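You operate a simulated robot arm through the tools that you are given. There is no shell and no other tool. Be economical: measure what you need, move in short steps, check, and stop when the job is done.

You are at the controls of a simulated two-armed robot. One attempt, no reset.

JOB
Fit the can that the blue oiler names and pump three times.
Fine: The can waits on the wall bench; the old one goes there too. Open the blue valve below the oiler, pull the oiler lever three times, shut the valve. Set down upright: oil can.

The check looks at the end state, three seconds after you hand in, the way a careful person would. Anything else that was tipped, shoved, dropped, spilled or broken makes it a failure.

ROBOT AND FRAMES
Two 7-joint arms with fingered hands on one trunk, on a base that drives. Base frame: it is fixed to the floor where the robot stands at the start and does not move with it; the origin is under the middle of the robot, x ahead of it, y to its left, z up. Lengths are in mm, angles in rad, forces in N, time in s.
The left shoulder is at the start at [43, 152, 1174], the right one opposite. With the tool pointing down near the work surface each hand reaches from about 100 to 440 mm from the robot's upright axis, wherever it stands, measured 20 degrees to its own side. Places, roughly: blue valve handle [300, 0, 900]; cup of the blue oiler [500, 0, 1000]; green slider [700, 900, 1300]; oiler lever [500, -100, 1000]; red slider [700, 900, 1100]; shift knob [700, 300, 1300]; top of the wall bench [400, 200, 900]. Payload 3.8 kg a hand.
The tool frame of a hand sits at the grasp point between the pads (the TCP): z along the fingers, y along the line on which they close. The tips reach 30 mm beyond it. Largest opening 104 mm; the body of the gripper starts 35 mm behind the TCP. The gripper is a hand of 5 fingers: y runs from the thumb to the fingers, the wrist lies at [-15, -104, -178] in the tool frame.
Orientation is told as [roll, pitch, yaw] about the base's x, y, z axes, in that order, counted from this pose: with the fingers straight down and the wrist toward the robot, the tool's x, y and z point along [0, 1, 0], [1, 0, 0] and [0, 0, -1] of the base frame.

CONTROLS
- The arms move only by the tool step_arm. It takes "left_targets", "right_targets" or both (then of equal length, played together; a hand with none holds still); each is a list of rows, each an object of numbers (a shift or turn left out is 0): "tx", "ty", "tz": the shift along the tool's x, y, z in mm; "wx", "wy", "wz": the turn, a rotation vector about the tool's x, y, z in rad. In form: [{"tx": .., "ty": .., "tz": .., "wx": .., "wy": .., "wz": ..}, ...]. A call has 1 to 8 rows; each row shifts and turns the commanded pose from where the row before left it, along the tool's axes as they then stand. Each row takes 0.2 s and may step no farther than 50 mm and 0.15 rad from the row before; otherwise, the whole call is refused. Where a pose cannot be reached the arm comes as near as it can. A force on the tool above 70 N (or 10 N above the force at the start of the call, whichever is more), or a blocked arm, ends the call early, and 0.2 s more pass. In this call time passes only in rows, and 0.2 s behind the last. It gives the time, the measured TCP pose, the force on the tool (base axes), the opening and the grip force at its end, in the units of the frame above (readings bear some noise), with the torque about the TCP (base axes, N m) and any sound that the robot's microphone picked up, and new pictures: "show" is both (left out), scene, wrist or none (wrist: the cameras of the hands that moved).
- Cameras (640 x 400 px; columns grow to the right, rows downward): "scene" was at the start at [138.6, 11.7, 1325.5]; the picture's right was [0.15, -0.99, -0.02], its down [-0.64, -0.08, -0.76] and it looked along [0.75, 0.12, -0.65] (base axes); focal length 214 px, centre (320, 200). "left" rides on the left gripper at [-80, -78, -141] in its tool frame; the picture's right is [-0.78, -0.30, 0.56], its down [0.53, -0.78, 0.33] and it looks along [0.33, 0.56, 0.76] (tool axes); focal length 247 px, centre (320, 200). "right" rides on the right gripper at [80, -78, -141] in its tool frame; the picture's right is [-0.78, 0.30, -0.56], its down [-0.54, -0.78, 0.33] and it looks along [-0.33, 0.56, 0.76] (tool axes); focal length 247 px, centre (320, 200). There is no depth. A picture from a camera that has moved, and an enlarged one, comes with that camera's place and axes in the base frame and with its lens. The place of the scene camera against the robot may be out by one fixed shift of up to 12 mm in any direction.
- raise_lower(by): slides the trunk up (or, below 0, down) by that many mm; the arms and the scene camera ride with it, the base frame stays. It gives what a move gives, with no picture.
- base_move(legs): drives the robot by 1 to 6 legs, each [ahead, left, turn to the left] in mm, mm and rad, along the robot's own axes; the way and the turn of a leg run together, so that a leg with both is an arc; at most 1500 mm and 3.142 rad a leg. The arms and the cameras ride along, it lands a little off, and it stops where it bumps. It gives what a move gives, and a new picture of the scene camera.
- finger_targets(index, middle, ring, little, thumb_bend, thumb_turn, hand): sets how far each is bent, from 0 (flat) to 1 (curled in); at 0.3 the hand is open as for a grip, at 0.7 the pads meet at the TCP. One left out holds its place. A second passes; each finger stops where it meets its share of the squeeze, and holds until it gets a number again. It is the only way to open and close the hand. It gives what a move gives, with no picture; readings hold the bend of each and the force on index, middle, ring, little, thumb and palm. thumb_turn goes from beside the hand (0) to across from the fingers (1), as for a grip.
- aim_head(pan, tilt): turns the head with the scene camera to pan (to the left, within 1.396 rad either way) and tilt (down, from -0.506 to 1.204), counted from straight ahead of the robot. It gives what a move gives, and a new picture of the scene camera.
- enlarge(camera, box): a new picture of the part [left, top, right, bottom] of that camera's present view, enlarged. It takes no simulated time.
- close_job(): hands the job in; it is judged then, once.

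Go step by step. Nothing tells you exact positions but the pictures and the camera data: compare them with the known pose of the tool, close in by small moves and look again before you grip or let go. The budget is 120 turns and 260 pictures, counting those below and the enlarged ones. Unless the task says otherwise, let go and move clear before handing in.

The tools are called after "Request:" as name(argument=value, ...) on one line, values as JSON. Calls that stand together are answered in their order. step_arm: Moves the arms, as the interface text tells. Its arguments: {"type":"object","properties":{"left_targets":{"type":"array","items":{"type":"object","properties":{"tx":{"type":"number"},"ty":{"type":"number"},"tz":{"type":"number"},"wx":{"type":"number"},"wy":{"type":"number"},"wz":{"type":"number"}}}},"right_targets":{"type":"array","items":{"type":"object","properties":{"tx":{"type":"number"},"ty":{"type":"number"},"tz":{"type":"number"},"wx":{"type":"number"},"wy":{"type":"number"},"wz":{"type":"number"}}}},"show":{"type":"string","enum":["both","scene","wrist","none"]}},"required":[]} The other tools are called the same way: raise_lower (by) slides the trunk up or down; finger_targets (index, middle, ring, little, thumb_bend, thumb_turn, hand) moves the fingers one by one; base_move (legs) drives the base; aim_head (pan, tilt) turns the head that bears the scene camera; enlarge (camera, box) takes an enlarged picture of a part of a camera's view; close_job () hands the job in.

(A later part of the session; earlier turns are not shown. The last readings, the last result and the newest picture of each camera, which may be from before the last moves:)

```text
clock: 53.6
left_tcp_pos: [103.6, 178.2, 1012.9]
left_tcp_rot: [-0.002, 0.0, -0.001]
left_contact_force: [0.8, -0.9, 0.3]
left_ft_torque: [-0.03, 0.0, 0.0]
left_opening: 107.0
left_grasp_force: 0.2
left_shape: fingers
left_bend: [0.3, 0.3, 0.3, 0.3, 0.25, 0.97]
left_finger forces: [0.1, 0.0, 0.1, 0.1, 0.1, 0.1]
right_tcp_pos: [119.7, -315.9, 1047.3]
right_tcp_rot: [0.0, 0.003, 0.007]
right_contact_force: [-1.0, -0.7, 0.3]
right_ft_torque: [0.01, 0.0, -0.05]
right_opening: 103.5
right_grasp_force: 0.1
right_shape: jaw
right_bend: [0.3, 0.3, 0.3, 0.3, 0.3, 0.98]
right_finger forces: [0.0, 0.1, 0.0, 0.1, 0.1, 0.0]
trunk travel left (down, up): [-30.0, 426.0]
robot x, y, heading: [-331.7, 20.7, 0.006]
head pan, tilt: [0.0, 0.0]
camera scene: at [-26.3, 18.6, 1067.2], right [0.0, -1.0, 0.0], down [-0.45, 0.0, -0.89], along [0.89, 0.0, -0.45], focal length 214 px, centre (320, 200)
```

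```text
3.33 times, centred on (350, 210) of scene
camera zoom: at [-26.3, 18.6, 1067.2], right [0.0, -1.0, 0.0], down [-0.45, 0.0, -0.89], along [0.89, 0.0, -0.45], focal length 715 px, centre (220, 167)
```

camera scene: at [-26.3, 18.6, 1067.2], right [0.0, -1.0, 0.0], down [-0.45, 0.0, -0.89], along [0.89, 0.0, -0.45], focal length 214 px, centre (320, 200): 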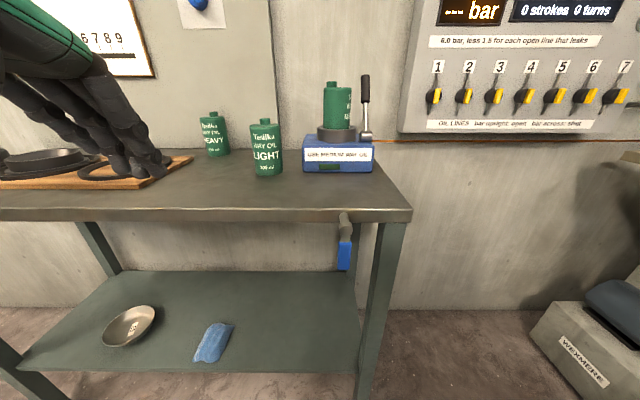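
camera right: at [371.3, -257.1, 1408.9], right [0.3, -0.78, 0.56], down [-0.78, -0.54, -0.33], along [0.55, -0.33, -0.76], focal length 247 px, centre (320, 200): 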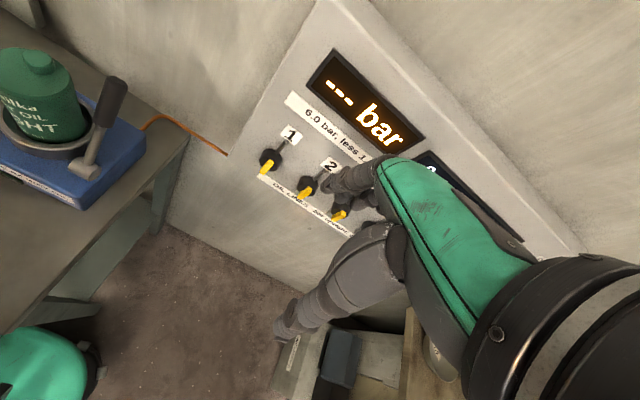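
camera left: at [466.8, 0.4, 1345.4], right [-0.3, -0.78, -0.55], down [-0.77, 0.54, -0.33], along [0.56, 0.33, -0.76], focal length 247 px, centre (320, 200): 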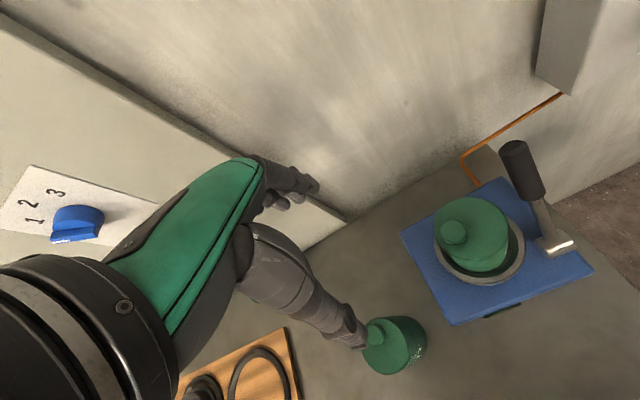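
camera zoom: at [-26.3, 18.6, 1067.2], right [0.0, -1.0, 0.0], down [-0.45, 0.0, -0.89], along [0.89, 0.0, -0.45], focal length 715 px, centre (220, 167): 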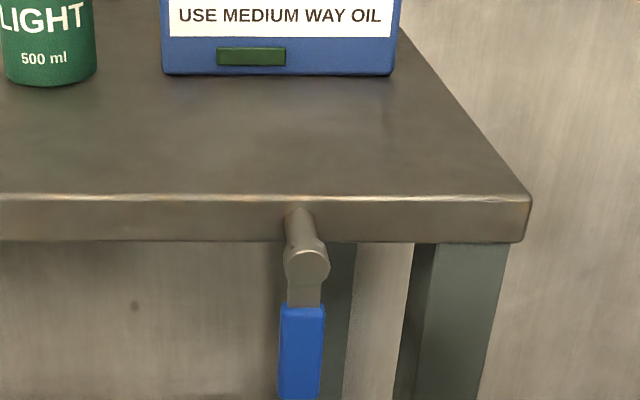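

The handle hangs down from a pivot near [246,-21,877], about 80 mm long, turning about the x axis. I read the display for its reference state.

Request:
enlarge(camera="scene", box=[420, 0, 640, 140])

Request:
enlarge(camera="scene", box=[310, 200, 390, 290])

```text
2.86 times, centred on (530, 70) of scene
camera zoom: at [-26.3, 18.6, 1067.2], right [0.0, -1.0, 0.0], down [-0.45, 0.0, -0.89], along [0.89, 0.0, -0.45], focal length 613 px, centre (-280, 571)
```

zoom: 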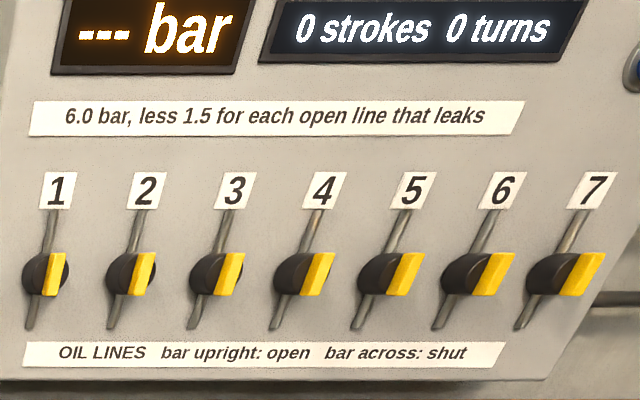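

```text
4.44 times, centred on (350, 245) of scene
camera zoom: at [-26.3, 18.6, 1067.2], right [0.0, -1.0, 0.0], down [-0.45, 0.0, -0.89], along [0.89, 0.0, -0.45], focal length 953 px, centre (187, 0)
```

zoom: 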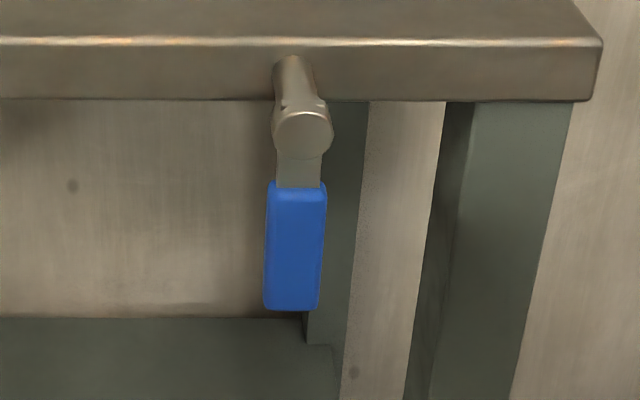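

Plan for the valve: point the right index finger forward and push the handle sideways around its axis. I shape the right hand (index straight, others curled) and pitch it to point ahead.

Request:
finger_targets(hand="right", index=0.0, middle=1.0, ring=1.0, little=1.0, thumb_bend=0.5, thumb_turn=0.3)

Request:
step_arm(right_targets=[{"wx": -0.15}, {"wx": -0.15}, {"wx": -0.15}, {"wx": -0.15}, {"wx": -0.15}, {"wx": -0.15}], show="none")

Request:
aim_head(pan=-0.4, tilt=0.1)

```text
clock: 54.6
left_tcp_pos: [104.5, 178.9, 1013.7]
left_tcp_rot: [0.0, -0.002, 0.001]
left_contact_force: [-0.9, 0.6, 0.6]
left_ft_torque: [-0.03, -0.02, -0.01]
left_opening: 107.0
left_grasp_force: 0.1
left_shape: fingers
left_bend: [0.3, 0.3, 0.3, 0.3, 0.25, 0.97]
left_finger forces: [0.0, 0.0, 0.0, 0.0, 0.0, 0.1]
right_tcp_pos: [119.8, -315.4, 1049.3]
right_tcp_rot: [0.0, 0.003, 0.006]
right_contact_force: [-0.6, -0.3, -0.4]
right_ft_torque: [0.01, 0.0, -0.01]
right_opening: 126.8
right_grasp_force: 0.1
right_shape: fingers
right_bend: [0.0, 1.0, 1.0, 1.0, 0.5, 0.3]
right_finger forces: [0.0, 0.0, 0.1, 0.1, 0.0, 0.0]
trunk travel left (down, up): [-30.0, 426.0]
robot x, y, heading: [-328.2, 20.9, 0.007]
head pan, tilt: [0.0, 0.0]
```

```text
clock: 56.0
left_tcp_pos: [104.8, 178.9, 1013.7]
left_tcp_rot: [0.0, 0.0, 0.0]
left_contact_force: [0.2, 0.5, -0.6]
left_ft_torque: [0.01, 0.0, -0.02]
left_opening: 106.8
left_grasp_force: 0.1
left_shape: fingers
left_bend: [0.3, 0.3, 0.3, 0.3, 0.25, 0.97]
left_finger forces: [0.0, 0.0, 0.1, 0.0, 0.0, 0.0]
right_tcp_pos: [125.1, -322.4, 1057.3]
right_tcp_rot: [0.0, -0.899, 0.007]
right_contact_force: [0.4, -0.6, 0.4]
right_ft_torque: [0.03, 0.01, -0.01]
right_opening: 126.9
right_grasp_force: 0.0
right_shape: fingers
right_bend: [0.0, 1.0, 1.0, 1.0, 0.5, 0.3]
right_finger forces: [0.0, 0.0, 0.0, 0.1, 0.0, 0.1]
right hand out of reach, approached as far as the arm can: row 6
trunk travel left (down, up): [-30.0, 426.0]
robot x, y, heading: [-329.7, 20.0, 0.001]
head pan, tilt: [0.0, 0.0]
```

```text
clock: 56.9
left_tcp_pos: [103.2, 178.4, 1013.0]
left_tcp_rot: [-0.002, -0.001, -0.001]
left_contact_force: [0.4, -0.6, -0.1]
left_ft_torque: [0.0, -0.02, 0.01]
left_opening: 107.2
left_grasp_force: 0.0
left_shape: fingers
left_bend: [0.3, 0.3, 0.3, 0.3, 0.25, 0.97]
left_finger forces: [0.0, 0.1, 0.0, 0.0, 0.0, 0.1]
right_tcp_pos: [123.8, -322.5, 1058.5]
right_tcp_rot: [0.001, -0.896, 0.006]
right_contact_force: [1.0, -0.6, -0.2]
right_ft_torque: [0.01, 0.0, 0.0]
right_opening: 126.5
right_grasp_force: 0.0
right_shape: fingers
right_bend: [0.0, 1.0, 1.0, 1.0, 0.5, 0.3]
right_finger forces: [0.0, 0.0, 0.0, 0.0, 0.1, 0.1]
trunk travel left (down, up): [-30.0, 426.0]
robot x, y, heading: [-334.5, 19.1, 0.004]
head pan, tilt: [-0.4, 0.099]
camera scene: at [-35.0, -17.2, 1061.6], right [-0.34, -0.92, 0.18], down [-0.53, 0.04, -0.85], along [0.77, -0.38, -0.5], focal length 214 px, centre (320, 200)
```

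scene: 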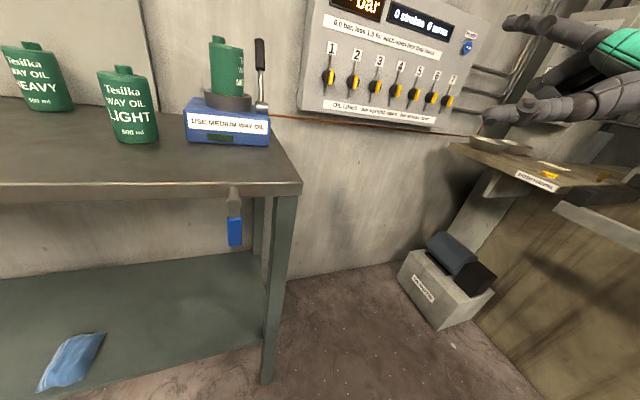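

A flat index finger points forward in the un-pitched pose, so I return the pitch to zero and bring the hand low in front of the bench, to the right of the handle.

Request:
step_arm(right_targets=[{"wx": 0.15}, {"wx": 0.15}, {"wx": 0.15}, {"wx": 0.15}, {"wx": 0.15}, {"wx": 0.145}], show="none")

Request:
step_arm(right_targets=[{"tz": 45}, {"tz": 45}, {"tz": 45}, {"tz": 45}, {"tz": 40}, {"tz": 27}, {"tx": 45}, {"tx": 45}], show="none")

Request:
step_arm(right_targets=[{"tx": 45}, {"tx": 45}, {"tx": 30}], show="both")

```text
clock: 58.3
left_tcp_pos: [104.5, 178.9, 1012.6]
left_tcp_rot: [-0.002, 0.0, 0.0]
left_contact_force: [0.3, -0.8, 0.1]
left_ft_torque: [0.0, 0.0, 0.0]
left_opening: 107.1
left_grasp_force: 0.0
left_shape: fingers
left_bend: [0.3, 0.3, 0.3, 0.3, 0.25, 0.97]
left_finger forces: [0.0, 0.1, 0.1, 0.1, 0.0, 0.1]
right_tcp_pos: [125.8, -320.9, 1057.4]
right_tcp_rot: [0.001, -0.001, 0.007]
right_contact_force: [-0.2, 0.1, -0.3]
right_ft_torque: [-0.01, -0.01, 0.01]
right_opening: 126.7
right_grasp_force: 0.0
right_shape: fingers
right_bend: [0.0, 1.0, 1.0, 1.0, 0.5, 0.3]
right_finger forces: [0.0, 0.0, 0.0, 0.0, 0.0, 0.0]
trunk travel left (down, up): [-30.0, 426.0]
robot x, y, heading: [-331.2, 19.3, 0.007]
head pan, tilt: [-0.4, 0.099]
```

```text
clock: 60.1
left_tcp_pos: [104.1, 177.4, 1013.7]
left_tcp_rot: [-0.003, 0.004, -0.002]
left_contact_force: [0.0, 0.3, -0.5]
left_ft_torque: [0.03, 0.02, -0.01]
left_opening: 107.3
left_grasp_force: 0.0
left_shape: fingers
left_bend: [0.3, 0.3, 0.3, 0.3, 0.25, 0.97]
left_finger forces: [0.1, 0.0, 0.1, 0.0, 0.0, 0.0]
right_tcp_pos: [143.7, -236.7, 815.1]
right_tcp_rot: [0.004, 0.001, 0.003]
right_contact_force: [-0.1, -0.4, -0.5]
right_ft_torque: [0.0, -0.01, 0.03]
right_opening: 126.3
right_grasp_force: 0.1
right_shape: fingers
right_bend: [0.0, 1.0, 1.0, 1.0, 0.5, 0.3]
right_finger forces: [0.0, 0.0, 0.0, 0.0, 0.0, 0.0]
right hand out of reach, approached as far as the arm can: row 7, 8
trunk travel left (down, up): [-30.0, 426.0]
robot x, y, heading: [-331.3, 19.5, 0.003]
head pan, tilt: [-0.4, 0.099]
```

```text
clock: 60.9
left_tcp_pos: [103.7, 180.0, 1014.3]
left_tcp_rot: [-0.004, -0.001, 0.0]
left_contact_force: [-0.6, 0.7, 0.6]
left_ft_torque: [0.0, 0.01, -0.02]
left_opening: 107.0
left_grasp_force: 0.1
left_shape: fingers
left_bend: [0.3, 0.3, 0.3, 0.3, 0.25, 0.97]
left_finger forces: [0.0, 0.0, 0.1, 0.0, 0.0, 0.0]
right_tcp_pos: [146.4, -115.6, 818.0]
right_tcp_rot: [-0.001, -0.005, 0.006]
right_contact_force: [0.5, -0.1, -1.1]
right_ft_torque: [0.0, 0.02, 0.02]
right_opening: 126.9
right_grasp_force: 0.1
right_shape: fingers
right_bend: [0.0, 1.0, 1.0, 1.0, 0.5, 0.3]
right_finger forces: [0.0, 0.0, 0.0, 0.1, 0.0, 0.0]
right hand out of reach, approached as far as the arm can: row 1
trunk travel left (down, up): [-30.0, 426.0]
robot x, y, heading: [-330.7, 19.9, 0.004]
head pan, tilt: [-0.4, 0.099]
camera scene: at [-34.9, -16.5, 1061.5], right [-0.34, -0.92, 0.18], down [-0.53, 0.04, -0.85], along [0.77, -0.38, -0.5], focal length 214 px, centre (320, 200)
camera right: at [67.9, -35.7, 958.8], right [0.3, -0.77, 0.56], down [-0.77, -0.54, -0.34], along [0.56, -0.33, -0.76], focal length 247 px, centre (320, 200)
```

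scene: 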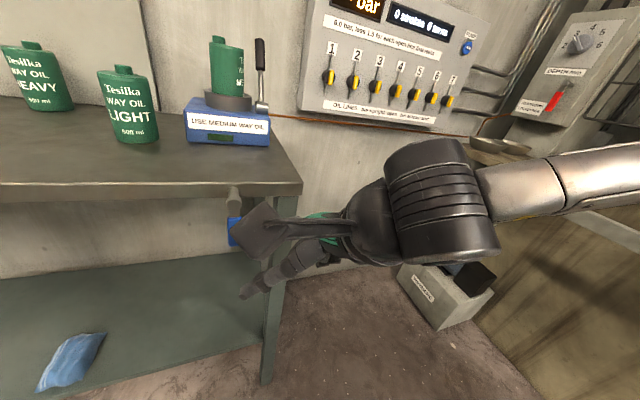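
right: 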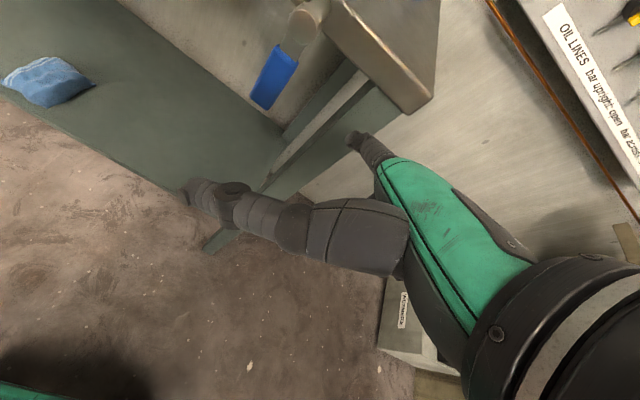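

The index tip is at about [257,-105,816] and the handle hangs at [~242,-22,793–856]. I bring the finger to just short of the handle's right side.

Request:
step_arm(right_targets=[{"ty": 8, "tz": 6, "tx": 15}, {"tx": 25}, {"tx": 17}], show="wrist")

Request:
enlarge(camera="right", box=[230, 20, 470, 220])

```text
clock: 61.7
left_tcp_pos: [105.0, 179.3, 1014.0]
left_tcp_rot: [-0.002, 0.001, 0.0]
left_contact_force: [0.4, -0.5, 0.1]
left_ft_torque: [0.02, 0.02, 0.0]
left_opening: 107.1
left_grasp_force: 0.0
left_shape: fingers
left_bend: [0.3, 0.3, 0.3, 0.3, 0.25, 0.97]
left_finger forces: [0.0, 0.0, 0.1, 0.1, 0.0, 0.1]
right_tcp_pos: [154.9, -60.2, 811.5]
right_tcp_rot: [-0.001, -0.002, 0.002]
right_contact_force: [0.6, 0.6, 0.0]
right_ft_torque: [0.02, -0.01, -0.01]
right_opening: 126.6
right_grasp_force: 0.1
right_shape: fingers
right_bend: [0.0, 1.0, 1.0, 1.0, 0.5, 0.3]
right_finger forces: [0.0, 0.0, 0.0, 0.1, 0.1, 0.1]
trunk travel left (down, up): [-30.0, 426.0]
robot x, y, heading: [-331.8, 19.2, 0.005]
head pan, tilt: [-0.4, 0.099]
camera right: at [76.3, 19.9, 953.4], right [0.3, -0.78, 0.56], down [-0.77, -0.54, -0.33], along [0.56, -0.33, -0.76], focal length 247 px, centre (320, 200)
```

right: 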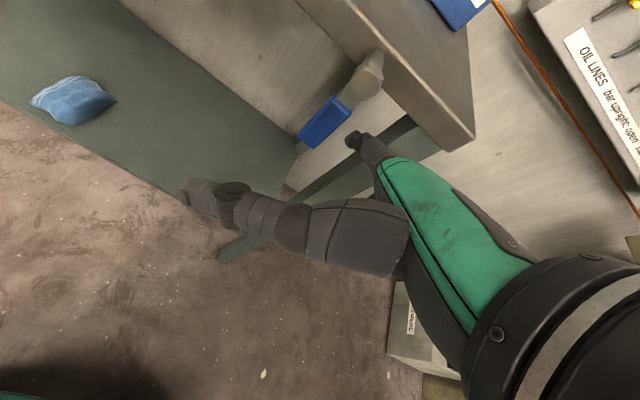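

```text
2.00 times, centred on (350, 120) of right
camera zoom: at [76.3, 19.9, 953.4], right [0.3, -0.78, 0.56], down [-0.77, -0.54, -0.33], along [0.56, -0.33, -0.76], focal length 494 px, centre (260, 360)
```

zoom: 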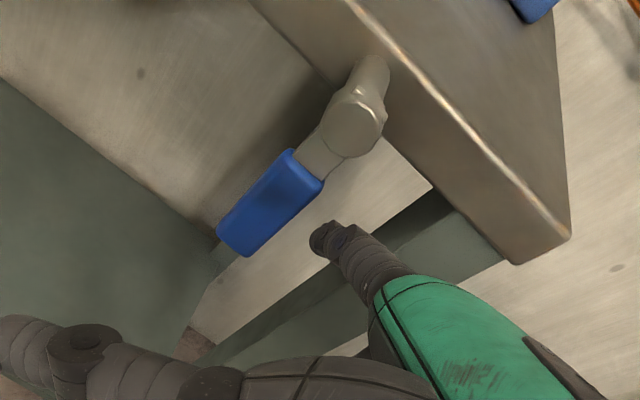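

Finger is right beside the handle. I push left in small steps and watch the force.

Request:
step_arm(right_targets=[{"tx": 8}, {"tx": 6}, {"tx": 6}], show="none")

Request:
enlarge(camera="right", box=[230, 20, 470, 220])

```text
clock: 62.5
left_tcp_pos: [103.6, 178.4, 1012.6]
left_tcp_rot: [-0.001, 0.001, -0.004]
left_contact_force: [-0.1, 1.1, 0.0]
left_ft_torque: [0.01, -0.01, -0.02]
left_opening: 107.0
left_grasp_force: 0.0
left_shape: fingers
left_bend: [0.3, 0.3, 0.3, 0.3, 0.25, 0.97]
left_finger forces: [0.0, 0.0, 0.0, 0.1, 0.0, 0.0]
right_tcp_pos: [154.9, -40.1, 812.5]
right_tcp_rot: [0.0, -0.004, 0.002]
right_contact_force: [0.5, -2.3, -1.0]
right_ft_torque: [0.05, 0.09, -0.33]
right_opening: 128.2
right_grasp_force: 1.9
right_shape: fingers
right_bend: [0.0, 1.0, 1.0, 1.0, 0.5, 0.3]
right_finger forces: [3.1, 0.0, 0.0, 0.0, 0.1, 0.0]
trunk travel left (down, up): [-30.0, 426.0]
robot x, y, heading: [-331.9, 18.8, 0.005]
head pan, tilt: [-0.4, 0.099]
```

```text
2.00 times, centred on (350, 120) of right
camera zoom: at [76.1, 39.3, 953.2], right [0.3, -0.78, 0.56], down [-0.77, -0.54, -0.33], along [0.56, -0.33, -0.76], focal length 494 px, centre (260, 360)
```

zoom: 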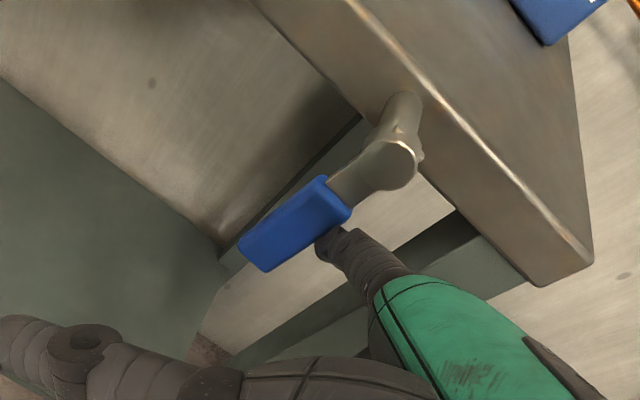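

The handle turns with light force. I follow the arc around and upward.

Request:
step_arm(right_targets=[{"tx": 12}, {"tx": 12, "tz": 1}, {"tx": 16, "tz": -6}], show="none")

Request:
enlarge(camera="right", box=[230, 20, 470, 220])

```text
clock: 63.3
left_tcp_pos: [105.3, 178.5, 1013.6]
left_tcp_rot: [-0.001, 0.002, -0.001]
left_contact_force: [0.0, 0.3, 0.2]
left_ft_torque: [0.02, 0.0, 0.05]
left_opening: 106.9
left_grasp_force: 0.0
left_shape: fingers
left_bend: [0.3, 0.3, 0.3, 0.3, 0.25, 0.97]
left_finger forces: [0.0, 0.1, 0.1, 0.0, 0.0, 0.0]
right_tcp_pos: [153.0, 0.8, 816.7]
right_tcp_rot: [0.002, 0.0, 0.005]
right_contact_force: [-2.6, -1.8, -1.7]
right_ft_torque: [-0.01, 0.16, -0.07]
right_opening: 125.5
right_grasp_force: 1.6
right_shape: fingers
right_bend: [0.02, 1.0, 1.0, 1.0, 0.5, 0.3]
right_finger forces: [3.0, 0.1, 0.0, 0.0, 0.0, 0.0]
trunk travel left (down, up): [-30.0, 426.0]
robot x, y, heading: [-331.9, 19.5, 0.006]
head pan, tilt: [-0.4, 0.099]
```

```text
2.00 times, centred on (350, 120) of right
camera zoom: at [75.8, 80.3, 958.3], right [0.3, -0.78, 0.56], down [-0.77, -0.54, -0.33], along [0.56, -0.33, -0.76], focal length 494 px, centre (260, 360)
```

zoom: 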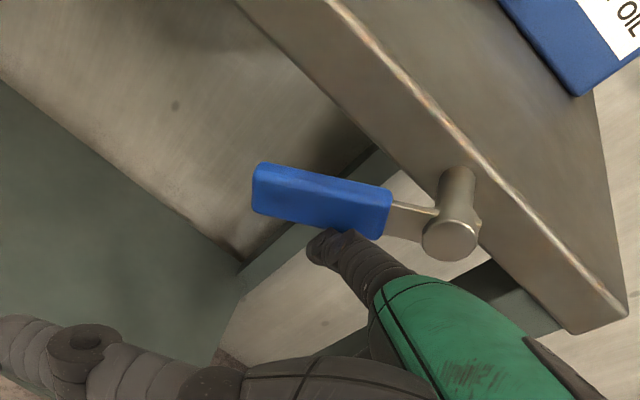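

About 60° turned. Continuing up the arc.

Request:
step_arm(right_targets=[{"tx": 13, "tz": -10}, {"tx": 10, "tz": -13}, {"tx": 6, "tz": -14}], show="none")

Request:
enlarge(camera="right", box=[230, 20, 470, 220])

```text
clock: 64.1
left_tcp_pos: [105.1, 178.7, 1013.8]
left_tcp_rot: [-0.006, 0.001, 0.0]
left_contact_force: [0.7, -0.2, 0.2]
left_ft_torque: [0.01, -0.03, 0.01]
left_opening: 107.3
left_grasp_force: 0.1
left_shape: fingers
left_bend: [0.3, 0.3, 0.3, 0.3, 0.25, 0.97]
left_finger forces: [0.0, 0.1, 0.0, 0.0, 0.1, 0.0]
right_tcp_pos: [159.8, 7.6, 847.5]
right_tcp_rot: [-0.001, -0.001, 0.006]
right_contact_force: [-7.3, 1.8, -7.0]
right_ft_torque: [-0.13, 0.59, 0.22]
right_opening: 119.0
right_grasp_force: 4.8
right_shape: fingers
right_bend: [0.05, 1.0, 1.0, 1.0, 0.5, 0.3]
right_finger forces: [9.5, 0.0, 0.0, 0.0, 0.0, 0.0]
right hand out of reach, approached as far as the arm can: row 1, 2, 3
trunk travel left (down, up): [-30.0, 426.0]
robot x, y, heading: [-330.4, 21.2, 0.001]
head pan, tilt: [-0.4, 0.099]
```

```text
2.00 times, centred on (350, 120) of right
camera zoom: at [81.5, 87.4, 988.9], right [0.3, -0.77, 0.56], down [-0.77, -0.54, -0.33], along [0.56, -0.33, -0.76], focal length 494 px, centre (260, 360)
```

zoom: 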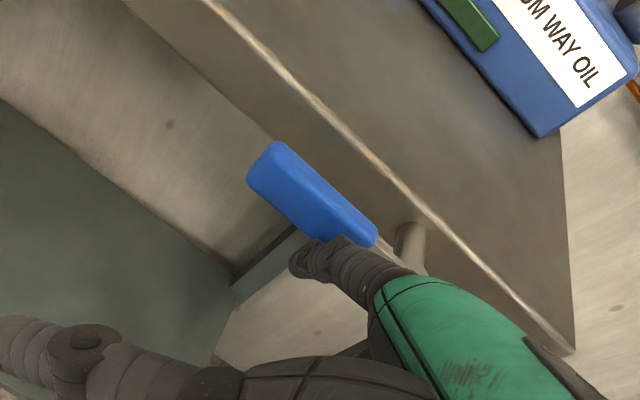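

The handle is about level now and force is rising, probably at its stop. I check from the head camera.

Request:
aim_head(pan=0.0, tilt=0.0)

Request:
enlarge(camera="scene", box=[270, 180, 390, 280])

```text
clock: 65.0
left_tcp_pos: [103.5, 179.0, 1013.0]
left_tcp_rot: [-0.001, 0.0, -0.001]
left_contact_force: [0.0, -0.2, -0.3]
left_ft_torque: [0.0, 0.02, 0.01]
left_opening: 107.2
left_grasp_force: 0.2
left_shape: fingers
left_bend: [0.3, 0.3, 0.3, 0.3, 0.25, 0.97]
left_finger forces: [0.0, 0.0, 0.0, 0.0, 0.0, 0.0]
right_tcp_pos: [160.0, 7.3, 849.8]
right_tcp_rot: [0.0, -0.004, 0.006]
right_contact_force: [-7.2, 1.9, -7.6]
right_ft_torque: [-0.1, 0.58, 0.24]
right_opening: 118.3
right_grasp_force: 4.7
right_shape: fingers
right_bend: [0.06, 1.0, 1.0, 1.0, 0.5, 0.3]
right_finger forces: [10.2, 0.1, 0.0, 0.0, 0.0, 0.1]
trunk travel left (down, up): [-30.0, 426.0]
robot x, y, heading: [-332.3, 23.5, 0.004]
head pan, tilt: [0.0, 0.0]
camera scene: at [-26.6, 18.8, 1067.3], right [0.0, -1.0, 0.0], down [-0.45, 0.0, -0.89], along [0.89, 0.0, -0.45], focal length 214 px, centre (320, 200)
```

scene: 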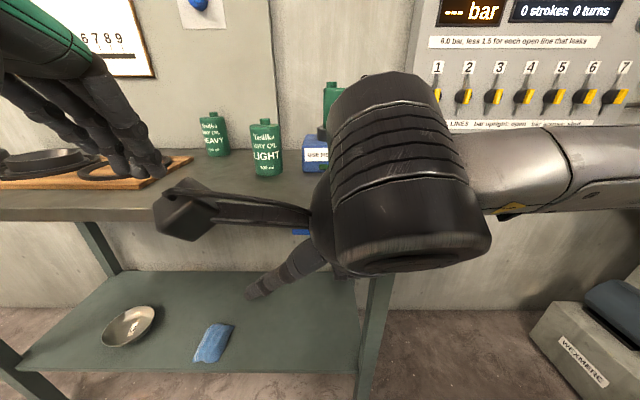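

```text
4.00 times, centred on (330, 230) of scene
camera zoom: at [-26.6, 18.8, 1067.3], right [0.0, -1.0, 0.0], down [-0.45, 0.0, -0.89], along [0.89, 0.0, -0.45], focal length 858 px, centre (280, 80)
```

zoom: 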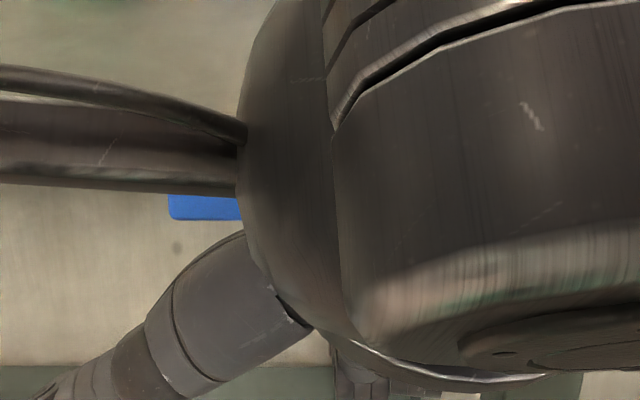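

It's roughly horizontal to the left. I withdraw the finger downward and back, and look unobstructed.

Request:
step_arm(right_targets=[{"tz": 20}, {"tz": 25, "ty": -15}, {"ty": -45}, {"tx": -45}, {"tx": -45}, {"tx": -45}, {"tx": -45}], show="none")

Request:
enlarge(camera="scene", box=[270, 180, 390, 280])

```text
clock: 66.5
left_tcp_pos: [103.1, 176.9, 1013.8]
left_tcp_rot: [-0.001, 0.001, 0.0]
left_contact_force: [0.1, -1.5, -0.4]
left_ft_torque: [0.01, -0.06, -0.01]
left_opening: 107.1
left_grasp_force: 0.1
left_shape: fingers
left_bend: [0.3, 0.3, 0.3, 0.3, 0.25, 0.97]
left_finger forces: [0.1, 0.0, 0.1, 0.1, 0.0, 0.1]
right_tcp_pos: [146.0, -165.1, 818.6]
right_tcp_rot: [0.002, -0.002, 0.005]
right_contact_force: [-0.6, 0.0, -0.5]
right_ft_torque: [0.02, 0.0, -0.01]
right_opening: 126.6
right_grasp_force: 0.1
right_shape: fingers
right_bend: [0.0, 1.0, 1.0, 1.0, 0.5, 0.3]
right_finger forces: [0.0, 0.1, 0.0, 0.1, 0.0, 0.1]
right hand out of reach, approached as far as the arm can: row 3, 5, 6, 7
trunk travel left (down, up): [-30.0, 426.0]
robot x, y, heading: [-331.9, 15.9, 0.008]
head pan, tilt: [0.0, 0.0]
```

```text
4.00 times, centred on (330, 230) of scene
camera zoom: at [-26.6, 17.7, 1067.3], right [0.01, -1.0, 0.0], down [-0.45, 0.0, -0.89], along [0.89, 0.01, -0.45], focal length 858 px, centre (280, 80)
```

zoom: 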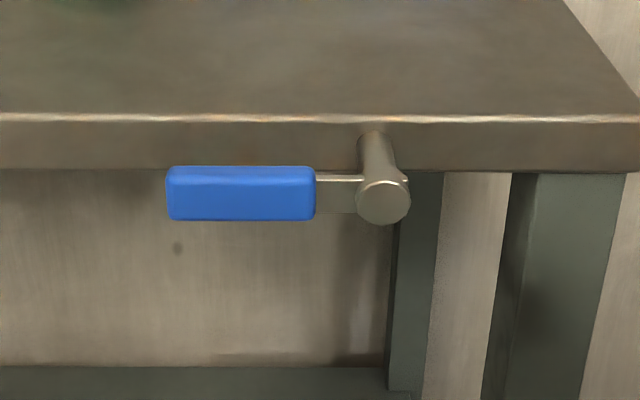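

Valve handle is level at its stop: open. Next the lever: I raise the trunk and turn the right hand so the straight index points left, to use as a crossbar behind the lever.

Request:
raise_lower(by=220)

Request:
step_arm(right_targets=[{"tx": -45, "tz": -20}, {"tx": -45, "tz": -20}, {"tx": -10, "tz": -20, "wz": -0.14}, {"wz": -0.145}, {"wz": -0.145}, {"wz": -0.145}, {"wz": -0.145}, {"wz": -0.145}], show="none")

Request:
step_arm(right_targets=[{"wz": -0.145}, {"wz": -0.145}, {"wz": -0.145}, {"wz": -0.145}, {"wz": -0.13}], show="scene")

```text
clock: 68.9
left_tcp_pos: [104.2, 178.9, 1233.2]
left_tcp_rot: [-0.002, 0.001, -0.001]
left_contact_force: [-0.8, 0.7, -0.2]
left_ft_torque: [0.06, -0.02, -0.01]
left_opening: 107.1
left_grasp_force: 0.1
left_shape: fingers
left_bend: [0.3, 0.3, 0.3, 0.3, 0.25, 0.97]
left_finger forces: [0.0, 0.0, 0.0, 0.0, 0.1, 0.0]
right_tcp_pos: [146.9, -163.6, 1039.1]
right_tcp_rot: [-0.002, -0.002, 0.006]
right_contact_force: [-0.4, 0.4, -0.7]
right_ft_torque: [-0.03, -0.01, 0.03]
right_opening: 126.3
right_grasp_force: 0.1
right_shape: fingers
right_bend: [0.0, 1.0, 1.0, 1.0, 0.5, 0.3]
right_finger forces: [0.0, 0.1, 0.0, 0.0, 0.1, 0.0]
trunk travel left (down, up): [-250.0, 206.0]
robot x, y, heading: [-332.4, 19.1, -0.001]
head pan, tilt: [0.0, 0.0]
```

```text
clock: 70.7
left_tcp_pos: [103.9, 179.2, 1233.3]
left_tcp_rot: [-0.004, 0.0, -0.001]
left_contact_force: [-0.7, -0.2, 0.5]
left_ft_torque: [-0.02, -0.01, 0.0]
left_opening: 106.7
left_grasp_force: 0.1
left_shape: fingers
left_bend: [0.3, 0.3, 0.3, 0.3, 0.25, 0.97]
left_finger forces: [0.0, 0.0, 0.0, 0.0, 0.0, 0.0]
right_tcp_pos: [100.1, -127.0, 1094.5]
right_tcp_rot: [-0.007, 0.0, 0.852]
right_contact_force: [0.3, -0.4, 0.5]
right_ft_torque: [-0.02, 0.0, 0.0]
right_opening: 126.7
right_grasp_force: 0.0
right_shape: fingers
right_bend: [0.0, 1.0, 1.0, 1.0, 0.5, 0.3]
right_finger forces: [0.1, 0.1, 0.0, 0.1, 0.0, 0.0]
right hand out of reach, approached as far as the arm can: row 6, 7, 8
trunk travel left (down, up): [-250.0, 206.0]
robot x, y, heading: [-331.3, 13.9, 0.004]
head pan, tilt: [0.0, 0.0]
```

```text
clock: 71.9
left_tcp_pos: [104.7, 180.2, 1233.6]
left_tcp_rot: [-0.004, -0.001, -0.002]
left_contact_force: [-0.4, -0.4, 0.2]
left_ft_torque: [-0.01, 0.0, 0.01]
left_opening: 107.0
left_grasp_force: 0.0
left_shape: fingers
left_bend: [0.3, 0.3, 0.3, 0.3, 0.25, 0.97]
left_finger forces: [0.1, 0.0, 0.0, 0.0, 0.0, 0.0]
right_tcp_pos: [-75.0, 68.7, 1081.1]
right_tcp_rot: [-0.01, 0.002, 1.57]
right_contact_force: [0.0, 0.3, -0.3]
right_ft_torque: [-0.01, 0.01, -0.03]
right_opening: 126.7
right_grasp_force: 0.1
right_shape: fingers
right_bend: [0.0, 1.0, 1.0, 1.0, 0.5, 0.3]
right_finger forces: [0.1, 0.2, 0.0, 0.0, 0.1, 0.1]
right hand out of reach, approached as far as the arm can: row 1, 2, 3, 4, 5
trunk travel left (down, up): [-250.0, 206.0]
robot x, y, heading: [-328.3, 21.4, 0.007]
head pan, tilt: [0.0, 0.0]
camera scene: at [-183.9, 19.2, 1379.7], right [0.0, -1.0, 0.0], down [-0.11, 0.0, -0.99], along [0.99, 0.0, -0.11], focal length 214 px, centre (320, 200)
```

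scene: 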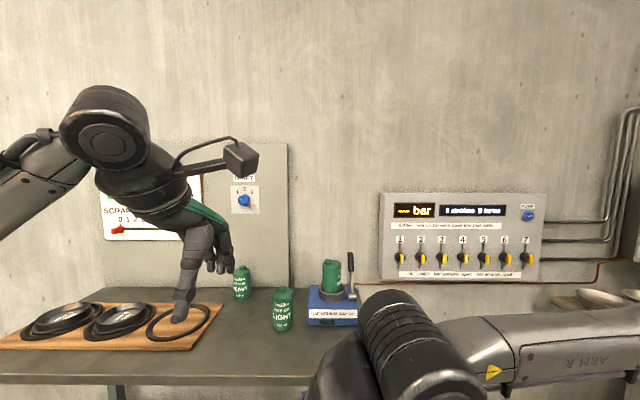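

The right hand couldn't hold that pose so far out; I bring the commanded pose inward (toward the middle), mirroring what worked for the left.

Request:
step_arm(right_targets=[{"ty": 40}, {"ty": 40}, {"ty": 30}], show="scene")

```text
clock: 72.7
left_tcp_pos: [102.7, 178.4, 1234.1]
left_tcp_rot: [-0.003, -0.001, 0.0]
left_contact_force: [0.8, -0.1, -0.1]
left_ft_torque: [0.01, 0.01, 0.02]
left_opening: 106.9
left_grasp_force: 0.0
left_shape: fingers
left_bend: [0.3, 0.3, 0.3, 0.3, 0.25, 0.97]
left_finger forces: [0.0, 0.0, 0.1, 0.0, 0.1, 0.1]
right_tcp_pos: [-71.7, 97.0, 1081.4]
right_tcp_rot: [-0.003, 0.0, 1.58]
right_contact_force: [0.2, 0.8, -0.2]
right_ft_torque: [-0.02, 0.02, 0.01]
right_opening: 126.5
right_grasp_force: 0.0
right_shape: fingers
right_bend: [0.0, 1.0, 1.0, 1.0, 0.5, 0.3]
right_finger forces: [0.1, 0.0, 0.1, 0.1, 0.0, 0.0]
right hand out of reach, approached as far as the arm can: row 1, 2, 3
trunk travel left (down, up): [-250.0, 206.0]
robot x, y, heading: [-330.4, 15.3, 0.007]
head pan, tilt: [0.0, 0.0]
camera scene: at [-183.8, 17.4, 1379.6], right [0.0, -1.0, 0.0], down [-0.11, 0.0, -0.99], along [0.99, 0.0, -0.11], focal length 214 px, centre (320, 200)
```

scene: 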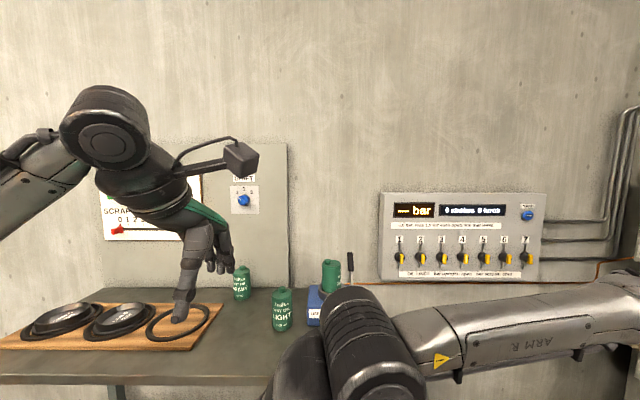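

The crossbar pose is not workable; instead I'll hook the lever top from behind with the normal downward hand. I turn the right hand back to straight.

Request:
step_arm(right_targets=[{"wz": 0.145}, {"wz": 0.145}, {"wz": 0.145}, {"wz": 0.145}, {"wz": 0.145}, {"wz": 0.145}, {"wz": 0.145}, {"wz": 0.145}], show="none")

Request:
step_arm(right_targets=[{"wz": 0.145}, {"wz": 0.145}, {"wz": 0.13}], show="none")

Request:
finger_targets(hand="right", index=0.3, middle=0.3, ring=0.3, little=0.3, thumb_bend=0.15, thumb_turn=0.98)

```text
clock: 74.5
left_tcp_pos: [102.3, 177.7, 1235.3]
left_tcp_rot: [-0.005, -0.002, 0.0]
left_contact_force: [0.5, 0.7, -0.5]
left_ft_torque: [-0.01, 0.01, -0.01]
left_opening: 107.0
left_grasp_force: 0.1
left_shape: fingers
left_bend: [0.3, 0.3, 0.3, 0.3, 0.25, 0.97]
left_finger forces: [0.0, 0.0, 0.0, 0.0, 0.1, 0.0]
right_tcp_pos: [-48.0, 46.4, 1110.5]
right_tcp_rot: [0.0, -0.006, 0.466]
right_contact_force: [0.4, -0.3, 0.3]
right_ft_torque: [0.03, -0.03, 0.02]
right_opening: 126.6
right_grasp_force: 0.1
right_shape: fingers
right_bend: [0.0, 1.0, 1.0, 1.0, 0.5, 0.3]
right_finger forces: [0.0, 0.0, 0.0, 0.0, 0.1, 0.0]
right hand out of reach, approached as far as the arm can: row 2, 3, 4, 5, 6, 7, 8
trunk travel left (down, up): [-250.0, 206.0]
robot x, y, heading: [-334.1, 20.0, 0.007]
head pan, tilt: [0.0, 0.0]
```

```text
clock: 75.3
left_tcp_pos: [105.0, 177.5, 1234.4]
left_tcp_rot: [-0.003, 0.003, -0.001]
left_contact_force: [-0.2, 0.7, 0.6]
left_ft_torque: [0.0, 0.0, -0.01]
left_opening: 107.2
left_grasp_force: 0.0
left_shape: fingers
left_bend: [0.3, 0.3, 0.3, 0.3, 0.25, 0.97]
left_finger forces: [0.0, 0.0, 0.0, 0.0, 0.0, 0.0]
right_tcp_pos: [-15.2, 3.6, 1131.0]
right_tcp_rot: [0.001, -0.001, -0.003]
right_contact_force: [0.6, -0.5, -0.6]
right_ft_torque: [0.0, 0.01, -0.03]
right_opening: 126.4
right_grasp_force: 0.0
right_shape: fingers
right_bend: [0.0, 1.0, 1.0, 1.0, 0.5, 0.3]
right_finger forces: [0.0, 0.1, 0.1, 0.0, 0.1, 0.1]
right hand out of reach, approached as far as the arm can: row 1, 2, 3
trunk travel left (down, up): [-250.0, 206.0]
robot x, y, heading: [-334.0, 20.1, 0.003]
head pan, tilt: [0.0, 0.0]
```

```text
clock: 76.3
left_tcp_pos: [103.1, 178.1, 1234.1]
left_tcp_rot: [-0.003, 0.001, 0.0]
left_contact_force: [-0.9, 0.2, -0.2]
left_ft_torque: [-0.01, 0.02, -0.03]
left_opening: 107.1
left_grasp_force: 0.1
left_shape: fingers
left_bend: [0.3, 0.3, 0.3, 0.3, 0.25, 0.97]
left_finger forces: [0.1, 0.0, 0.1, 0.0, 0.1, 0.0]
right_tcp_pos: [-15.2, 3.5, 1132.1]
right_tcp_rot: [0.001, -0.002, 0.0]
right_contact_force: [-0.2, 1.0, -0.2]
right_ft_torque: [0.03, -0.02, -0.01]
right_opening: 115.4
right_grasp_force: 0.0
right_shape: fingers
right_bend: [0.3, 0.3, 0.3, 0.3, 0.15, 0.94]
right_finger forces: [0.0, 0.0, 0.0, 0.0, 0.0, 0.0]
trunk travel left (down, up): [-250.0, 206.0]
robot x, y, heading: [-334.6, 16.9, 0.003]
head pan, tilt: [0.0, 0.0]
```

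I steer the right hand back to the comfortable area in front of the right shoulder.

Request:
step_arm(right_targets=[{"tx": -30, "ty": 20, "tz": -15}, {"tx": -30, "ty": 20, "tz": -15}, {"tx": -30, "ty": 20, "tz": -15}, {"tx": -30, "ty": 20, "tz": -15}, {"tx": -30, "ty": 20, "tz": -15}, {"tx": -30, "ty": 20, "tz": -15}], show="scene")

```text
clock: 77.7
left_tcp_pos: [104.3, 177.4, 1233.6]
left_tcp_rot: [-0.001, -0.001, 0.001]
left_contact_force: [0.1, -0.5, -0.2]
left_ft_torque: [0.0, -0.02, -0.01]
left_opening: 106.9
left_grasp_force: 0.1
left_shape: fingers
left_bend: [0.3, 0.3, 0.3, 0.3, 0.25, 0.97]
left_finger forces: [0.0, 0.0, 0.0, 0.1, 0.0, 0.1]
right_tcp_pos: [105.0, -176.6, 1221.3]
right_tcp_rot: [0.001, -0.005, 0.0]
right_contact_force: [0.0, -0.2, -0.5]
right_ft_torque: [0.02, 0.03, 0.02]
right_opening: 115.7
right_grasp_force: 0.1
right_shape: fingers
right_bend: [0.3, 0.3, 0.3, 0.3, 0.15, 0.94]
right_finger forces: [0.0, 0.0, 0.1, 0.1, 0.1, 0.0]
trunk travel left (down, up): [-250.0, 206.0]
robot x, y, heading: [-334.2, 20.1, 0.003]
head pan, tilt: [0.0, 0.0]
camera scene: at [-183.4, 17.1, 1379.6], right [0.01, -1.0, 0.0], down [-0.11, 0.0, -0.99], along [0.99, 0.01, -0.11], focal length 214 px, centre (320, 200)
```

scene: 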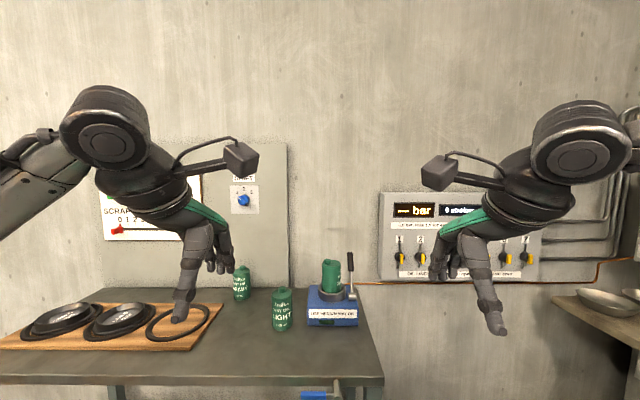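

Recovered. I drive up to the bench again (to about x=20, y=0).

Request:
base_move(legs=[[355, -20, 0]])

Request:
aim_head(pan=-0.1, tilt=0.55)

Request:
enlarge(camera="scene", box=[270, 100, 410, 250])

Request:
enlarge(camera="right", box=[0, 40, 240, 260])

```text
clock: 80.1
left_tcp_pos: [458.7, 156.2, 1232.7]
left_tcp_rot: [-0.002, 0.004, -0.008]
left_contact_force: [-0.3, 0.0, -0.4]
left_ft_torque: [0.02, 0.0, -0.04]
left_opening: 107.0
left_grasp_force: 0.0
left_shape: fingers
left_bend: [0.3, 0.3, 0.3, 0.3, 0.25, 0.97]
left_finger forces: [0.1, 0.0, 0.1, 0.0, 0.0, 0.0]
right_tcp_pos: [457.6, -198.5, 1220.0]
right_tcp_rot: [0.0, -0.001, -0.01]
right_contact_force: [0.2, 0.4, -0.8]
right_ft_torque: [0.04, 0.03, 0.02]
right_opening: 115.5
right_grasp_force: 0.0
right_shape: fingers
right_bend: [0.3, 0.3, 0.3, 0.3, 0.15, 0.94]
right_finger forces: [0.1, 0.0, 0.0, 0.0, 0.1, 0.0]
trunk travel left (down, up): [-250.0, 206.0]
robot x, y, heading: [22.3, 2.0, -0.001]
head pan, tilt: [0.0, 0.0]
stopped in leg 1: the robot was blocked; the commanded pose is now the measured one
camera scene: at [170.3, -1.9, 1379.2], right [0.0, -1.0, 0.0], down [-0.12, 0.0, -0.99], along [0.99, 0.0, -0.12], focal length 214 px, centre (320, 200)
```

scene: 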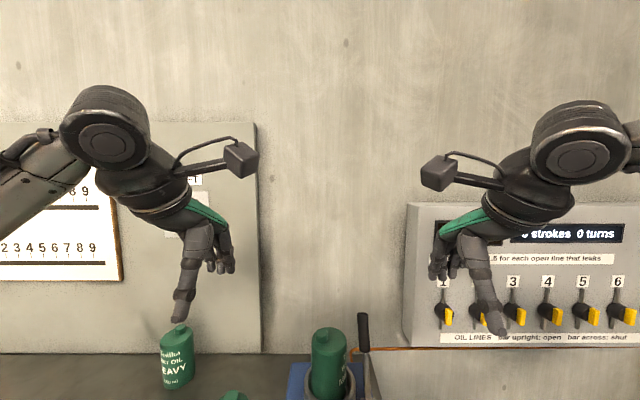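

```text
clock: 81.1
left_tcp_pos: [454.9, 156.7, 1234.1]
left_tcp_rot: [-0.002, -0.001, -0.009]
left_contact_force: [0.6, -0.2, -0.2]
left_ft_torque: [-0.01, -0.03, -0.02]
left_opening: 107.0
left_grasp_force: 0.1
left_shape: fingers
left_bend: [0.3, 0.3, 0.3, 0.3, 0.25, 0.97]
left_finger forces: [0.1, 0.1, 0.0, 0.0, 0.0, 0.1]
right_tcp_pos: [454.2, -197.6, 1221.4]
right_tcp_rot: [0.001, -0.003, -0.006]
right_contact_force: [-0.8, -0.8, 0.4]
right_ft_torque: [-0.02, -0.03, 0.01]
right_opening: 115.4
right_grasp_force: 0.0
right_shape: fingers
right_bend: [0.3, 0.3, 0.3, 0.3, 0.15, 0.94]
right_finger forces: [0.0, 0.0, 0.0, 0.0, 0.1, 0.1]
trunk travel left (down, up): [-250.0, 206.0]
robot x, y, heading: [21.3, -1.0, -0.008]
head pan, tilt: [-0.099, 0.55]
camera scene: at [160.4, -10.4, 1329.4], right [-0.1, -0.99, 0.01], down [-0.61, 0.05, -0.79], along [0.78, -0.09, -0.61], focal length 214 px, centre (320, 200)
```

scene: 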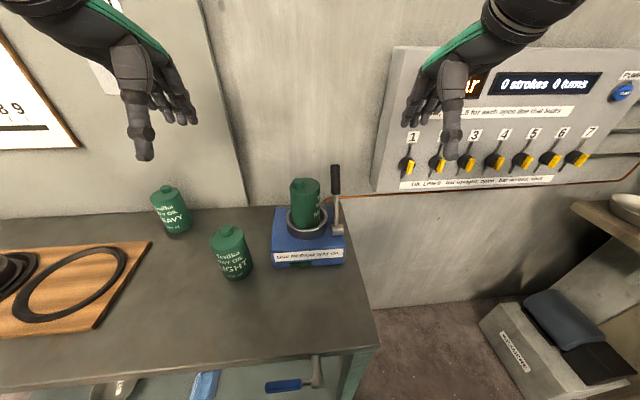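

```text
2.67 times, centred on (340, 175) of scene
camera zoom: at [160.4, -10.4, 1329.4], right [-0.1, -0.99, 0.01], down [-0.61, 0.05, -0.79], along [0.78, -0.09, -0.61], focal length 572 px, centre (267, 267)
```

zoom: 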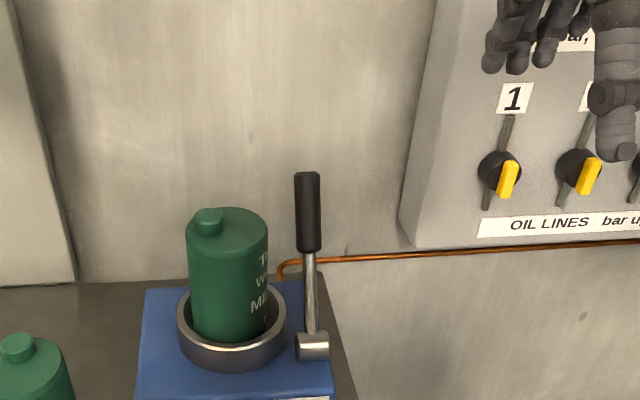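

```text
1.82 times, centred on (120, 150) of right
camera zoom: at [376.0, -116.7, 1362.4], right [0.29, -0.78, 0.56], down [-0.78, -0.53, -0.34], along [0.56, -0.34, -0.76], focal length 449 px, centre (684, 291)
```

zoom: 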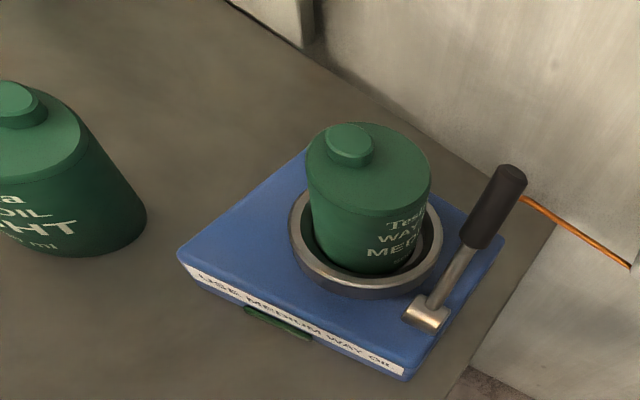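

The base nudged something at the end (valve handle still level, cans upright), so I back off 20 mm. The lever pivot is near [502,-88,974] and its top near [560,-90,1105]; I bring the right hand above it.

Request:
base_move(legs=[[-20, 0, 0]])

Request:
step_arm(left_targets=[{"tx": 40, "ty": -20}, {"tx": 40, "ty": -20}, {"tx": 20, "ty": -30}, {}, {}], right_targets=[{"tx": 30, "ty": 25}, {"tx": 30, "ty": 25}, {"tx": 30, "ty": 25}, {"tx": 16, "ty": 16, "tz": 20}, {"tz": 40}], show="both")

```text
clock: 81.8
left_tcp_pos: [440.7, 156.8, 1231.3]
left_tcp_rot: [-0.003, 0.006, -0.007]
left_contact_force: [0.6, 0.2, 0.4]
left_ft_torque: [-0.02, 0.06, 0.0]
left_opening: 107.0
left_grasp_force: 0.1
left_shape: fingers
left_bend: [0.3, 0.3, 0.3, 0.3, 0.25, 0.97]
left_finger forces: [0.1, 0.0, 0.1, 0.1, 0.1, 0.0]
right_tcp_pos: [439.9, -198.5, 1220.2]
right_tcp_rot: [0.002, 0.001, -0.008]
right_contact_force: [0.9, 0.3, -0.2]
right_ft_torque: [-0.02, 0.02, 0.03]
right_opening: 115.8
right_grasp_force: 0.1
right_shape: fingers
right_bend: [0.3, 0.3, 0.3, 0.3, 0.15, 0.94]
right_finger forces: [0.0, 0.0, 0.0, 0.0, 0.0, 0.0]
trunk travel left (down, up): [-250.0, 206.0]
robot x, y, heading: [1.2, -2.4, -0.001]
head pan, tilt: [-0.099, 0.55]
camera scene: at [146.5, -10.4, 1328.5], right [-0.1, -0.99, 0.01], down [-0.62, 0.05, -0.79], along [0.78, -0.09, -0.62], focal length 214 px, centre (320, 200)
```

scene: 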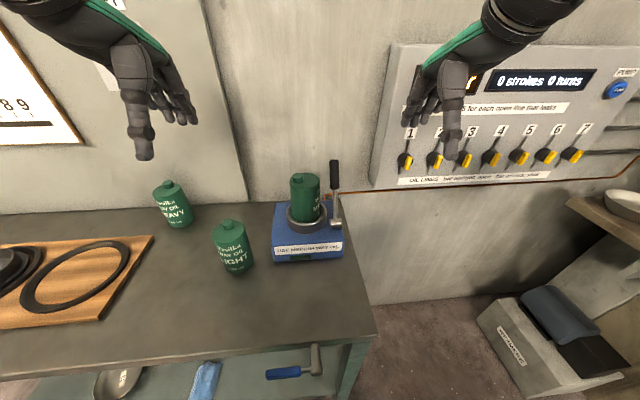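

```text
clock: 83.0
left_tcp_pos: [366.9, 257.8, 1232.8]
left_tcp_rot: [-0.001, 0.001, -0.009]
left_contact_force: [0.2, -0.4, 0.1]
left_ft_torque: [0.04, -0.04, 0.0]
left_opening: 106.7
left_grasp_force: 0.0
left_shape: fingers
left_bend: [0.3, 0.3, 0.3, 0.3, 0.25, 0.97]
left_finger forces: [0.0, 0.0, 0.1, 0.0, 0.0, 0.0]
right_tcp_pos: [527.5, -91.0, 1160.0]
right_tcp_rot: [0.001, -0.003, -0.006]
right_contact_force: [0.3, 0.3, 0.0]
right_ft_torque: [0.03, -0.01, -0.01]
right_opening: 115.6
right_grasp_force: 0.0
right_shape: fingers
right_bend: [0.3, 0.3, 0.3, 0.3, 0.15, 0.94]
right_finger forces: [0.1, 0.0, 0.1, 0.0, 0.1, 0.0]
trunk travel left (down, up): [-250.0, 206.0]
robot x, y, heading: [-1.4, 2.6, 0.004]
head pan, tilt: [-0.099, 0.55]
camera scene: at [141.6, -10.2, 1329.3], right [-0.1, -0.99, 0.01], down [-0.61, 0.05, -0.79], along [0.78, -0.09, -0.62], focal length 214 px, centre (320, 200)
camera right: at [449.6, -11.1, 1301.4], right [0.29, -0.78, 0.56], down [-0.78, -0.53, -0.34], along [0.56, -0.34, -0.76], focal length 247 px, centre (320, 200)
camera left: at [289.7, 178.1, 1374.3], right [-0.3, -0.78, -0.55], down [-0.77, 0.54, -0.33], along [0.56, 0.33, -0.76], focal length 247 px, centre (320, 200)
```

scene: 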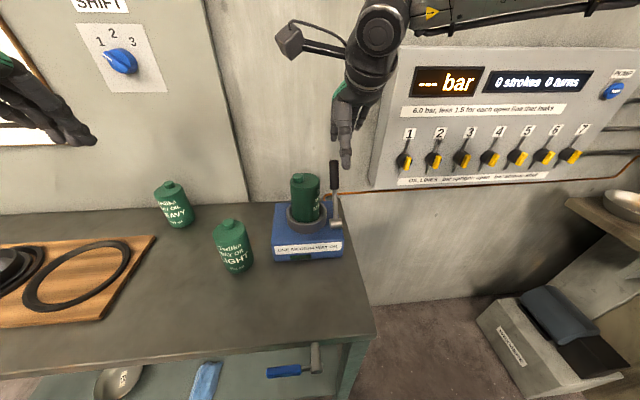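
right: 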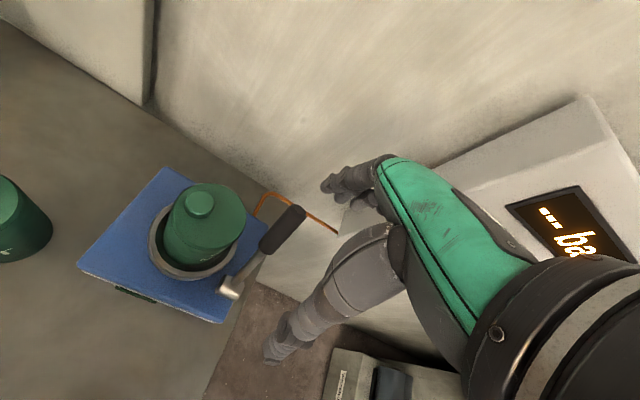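
left: 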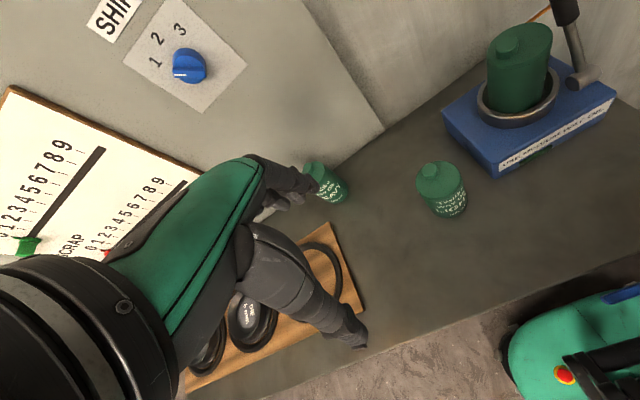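

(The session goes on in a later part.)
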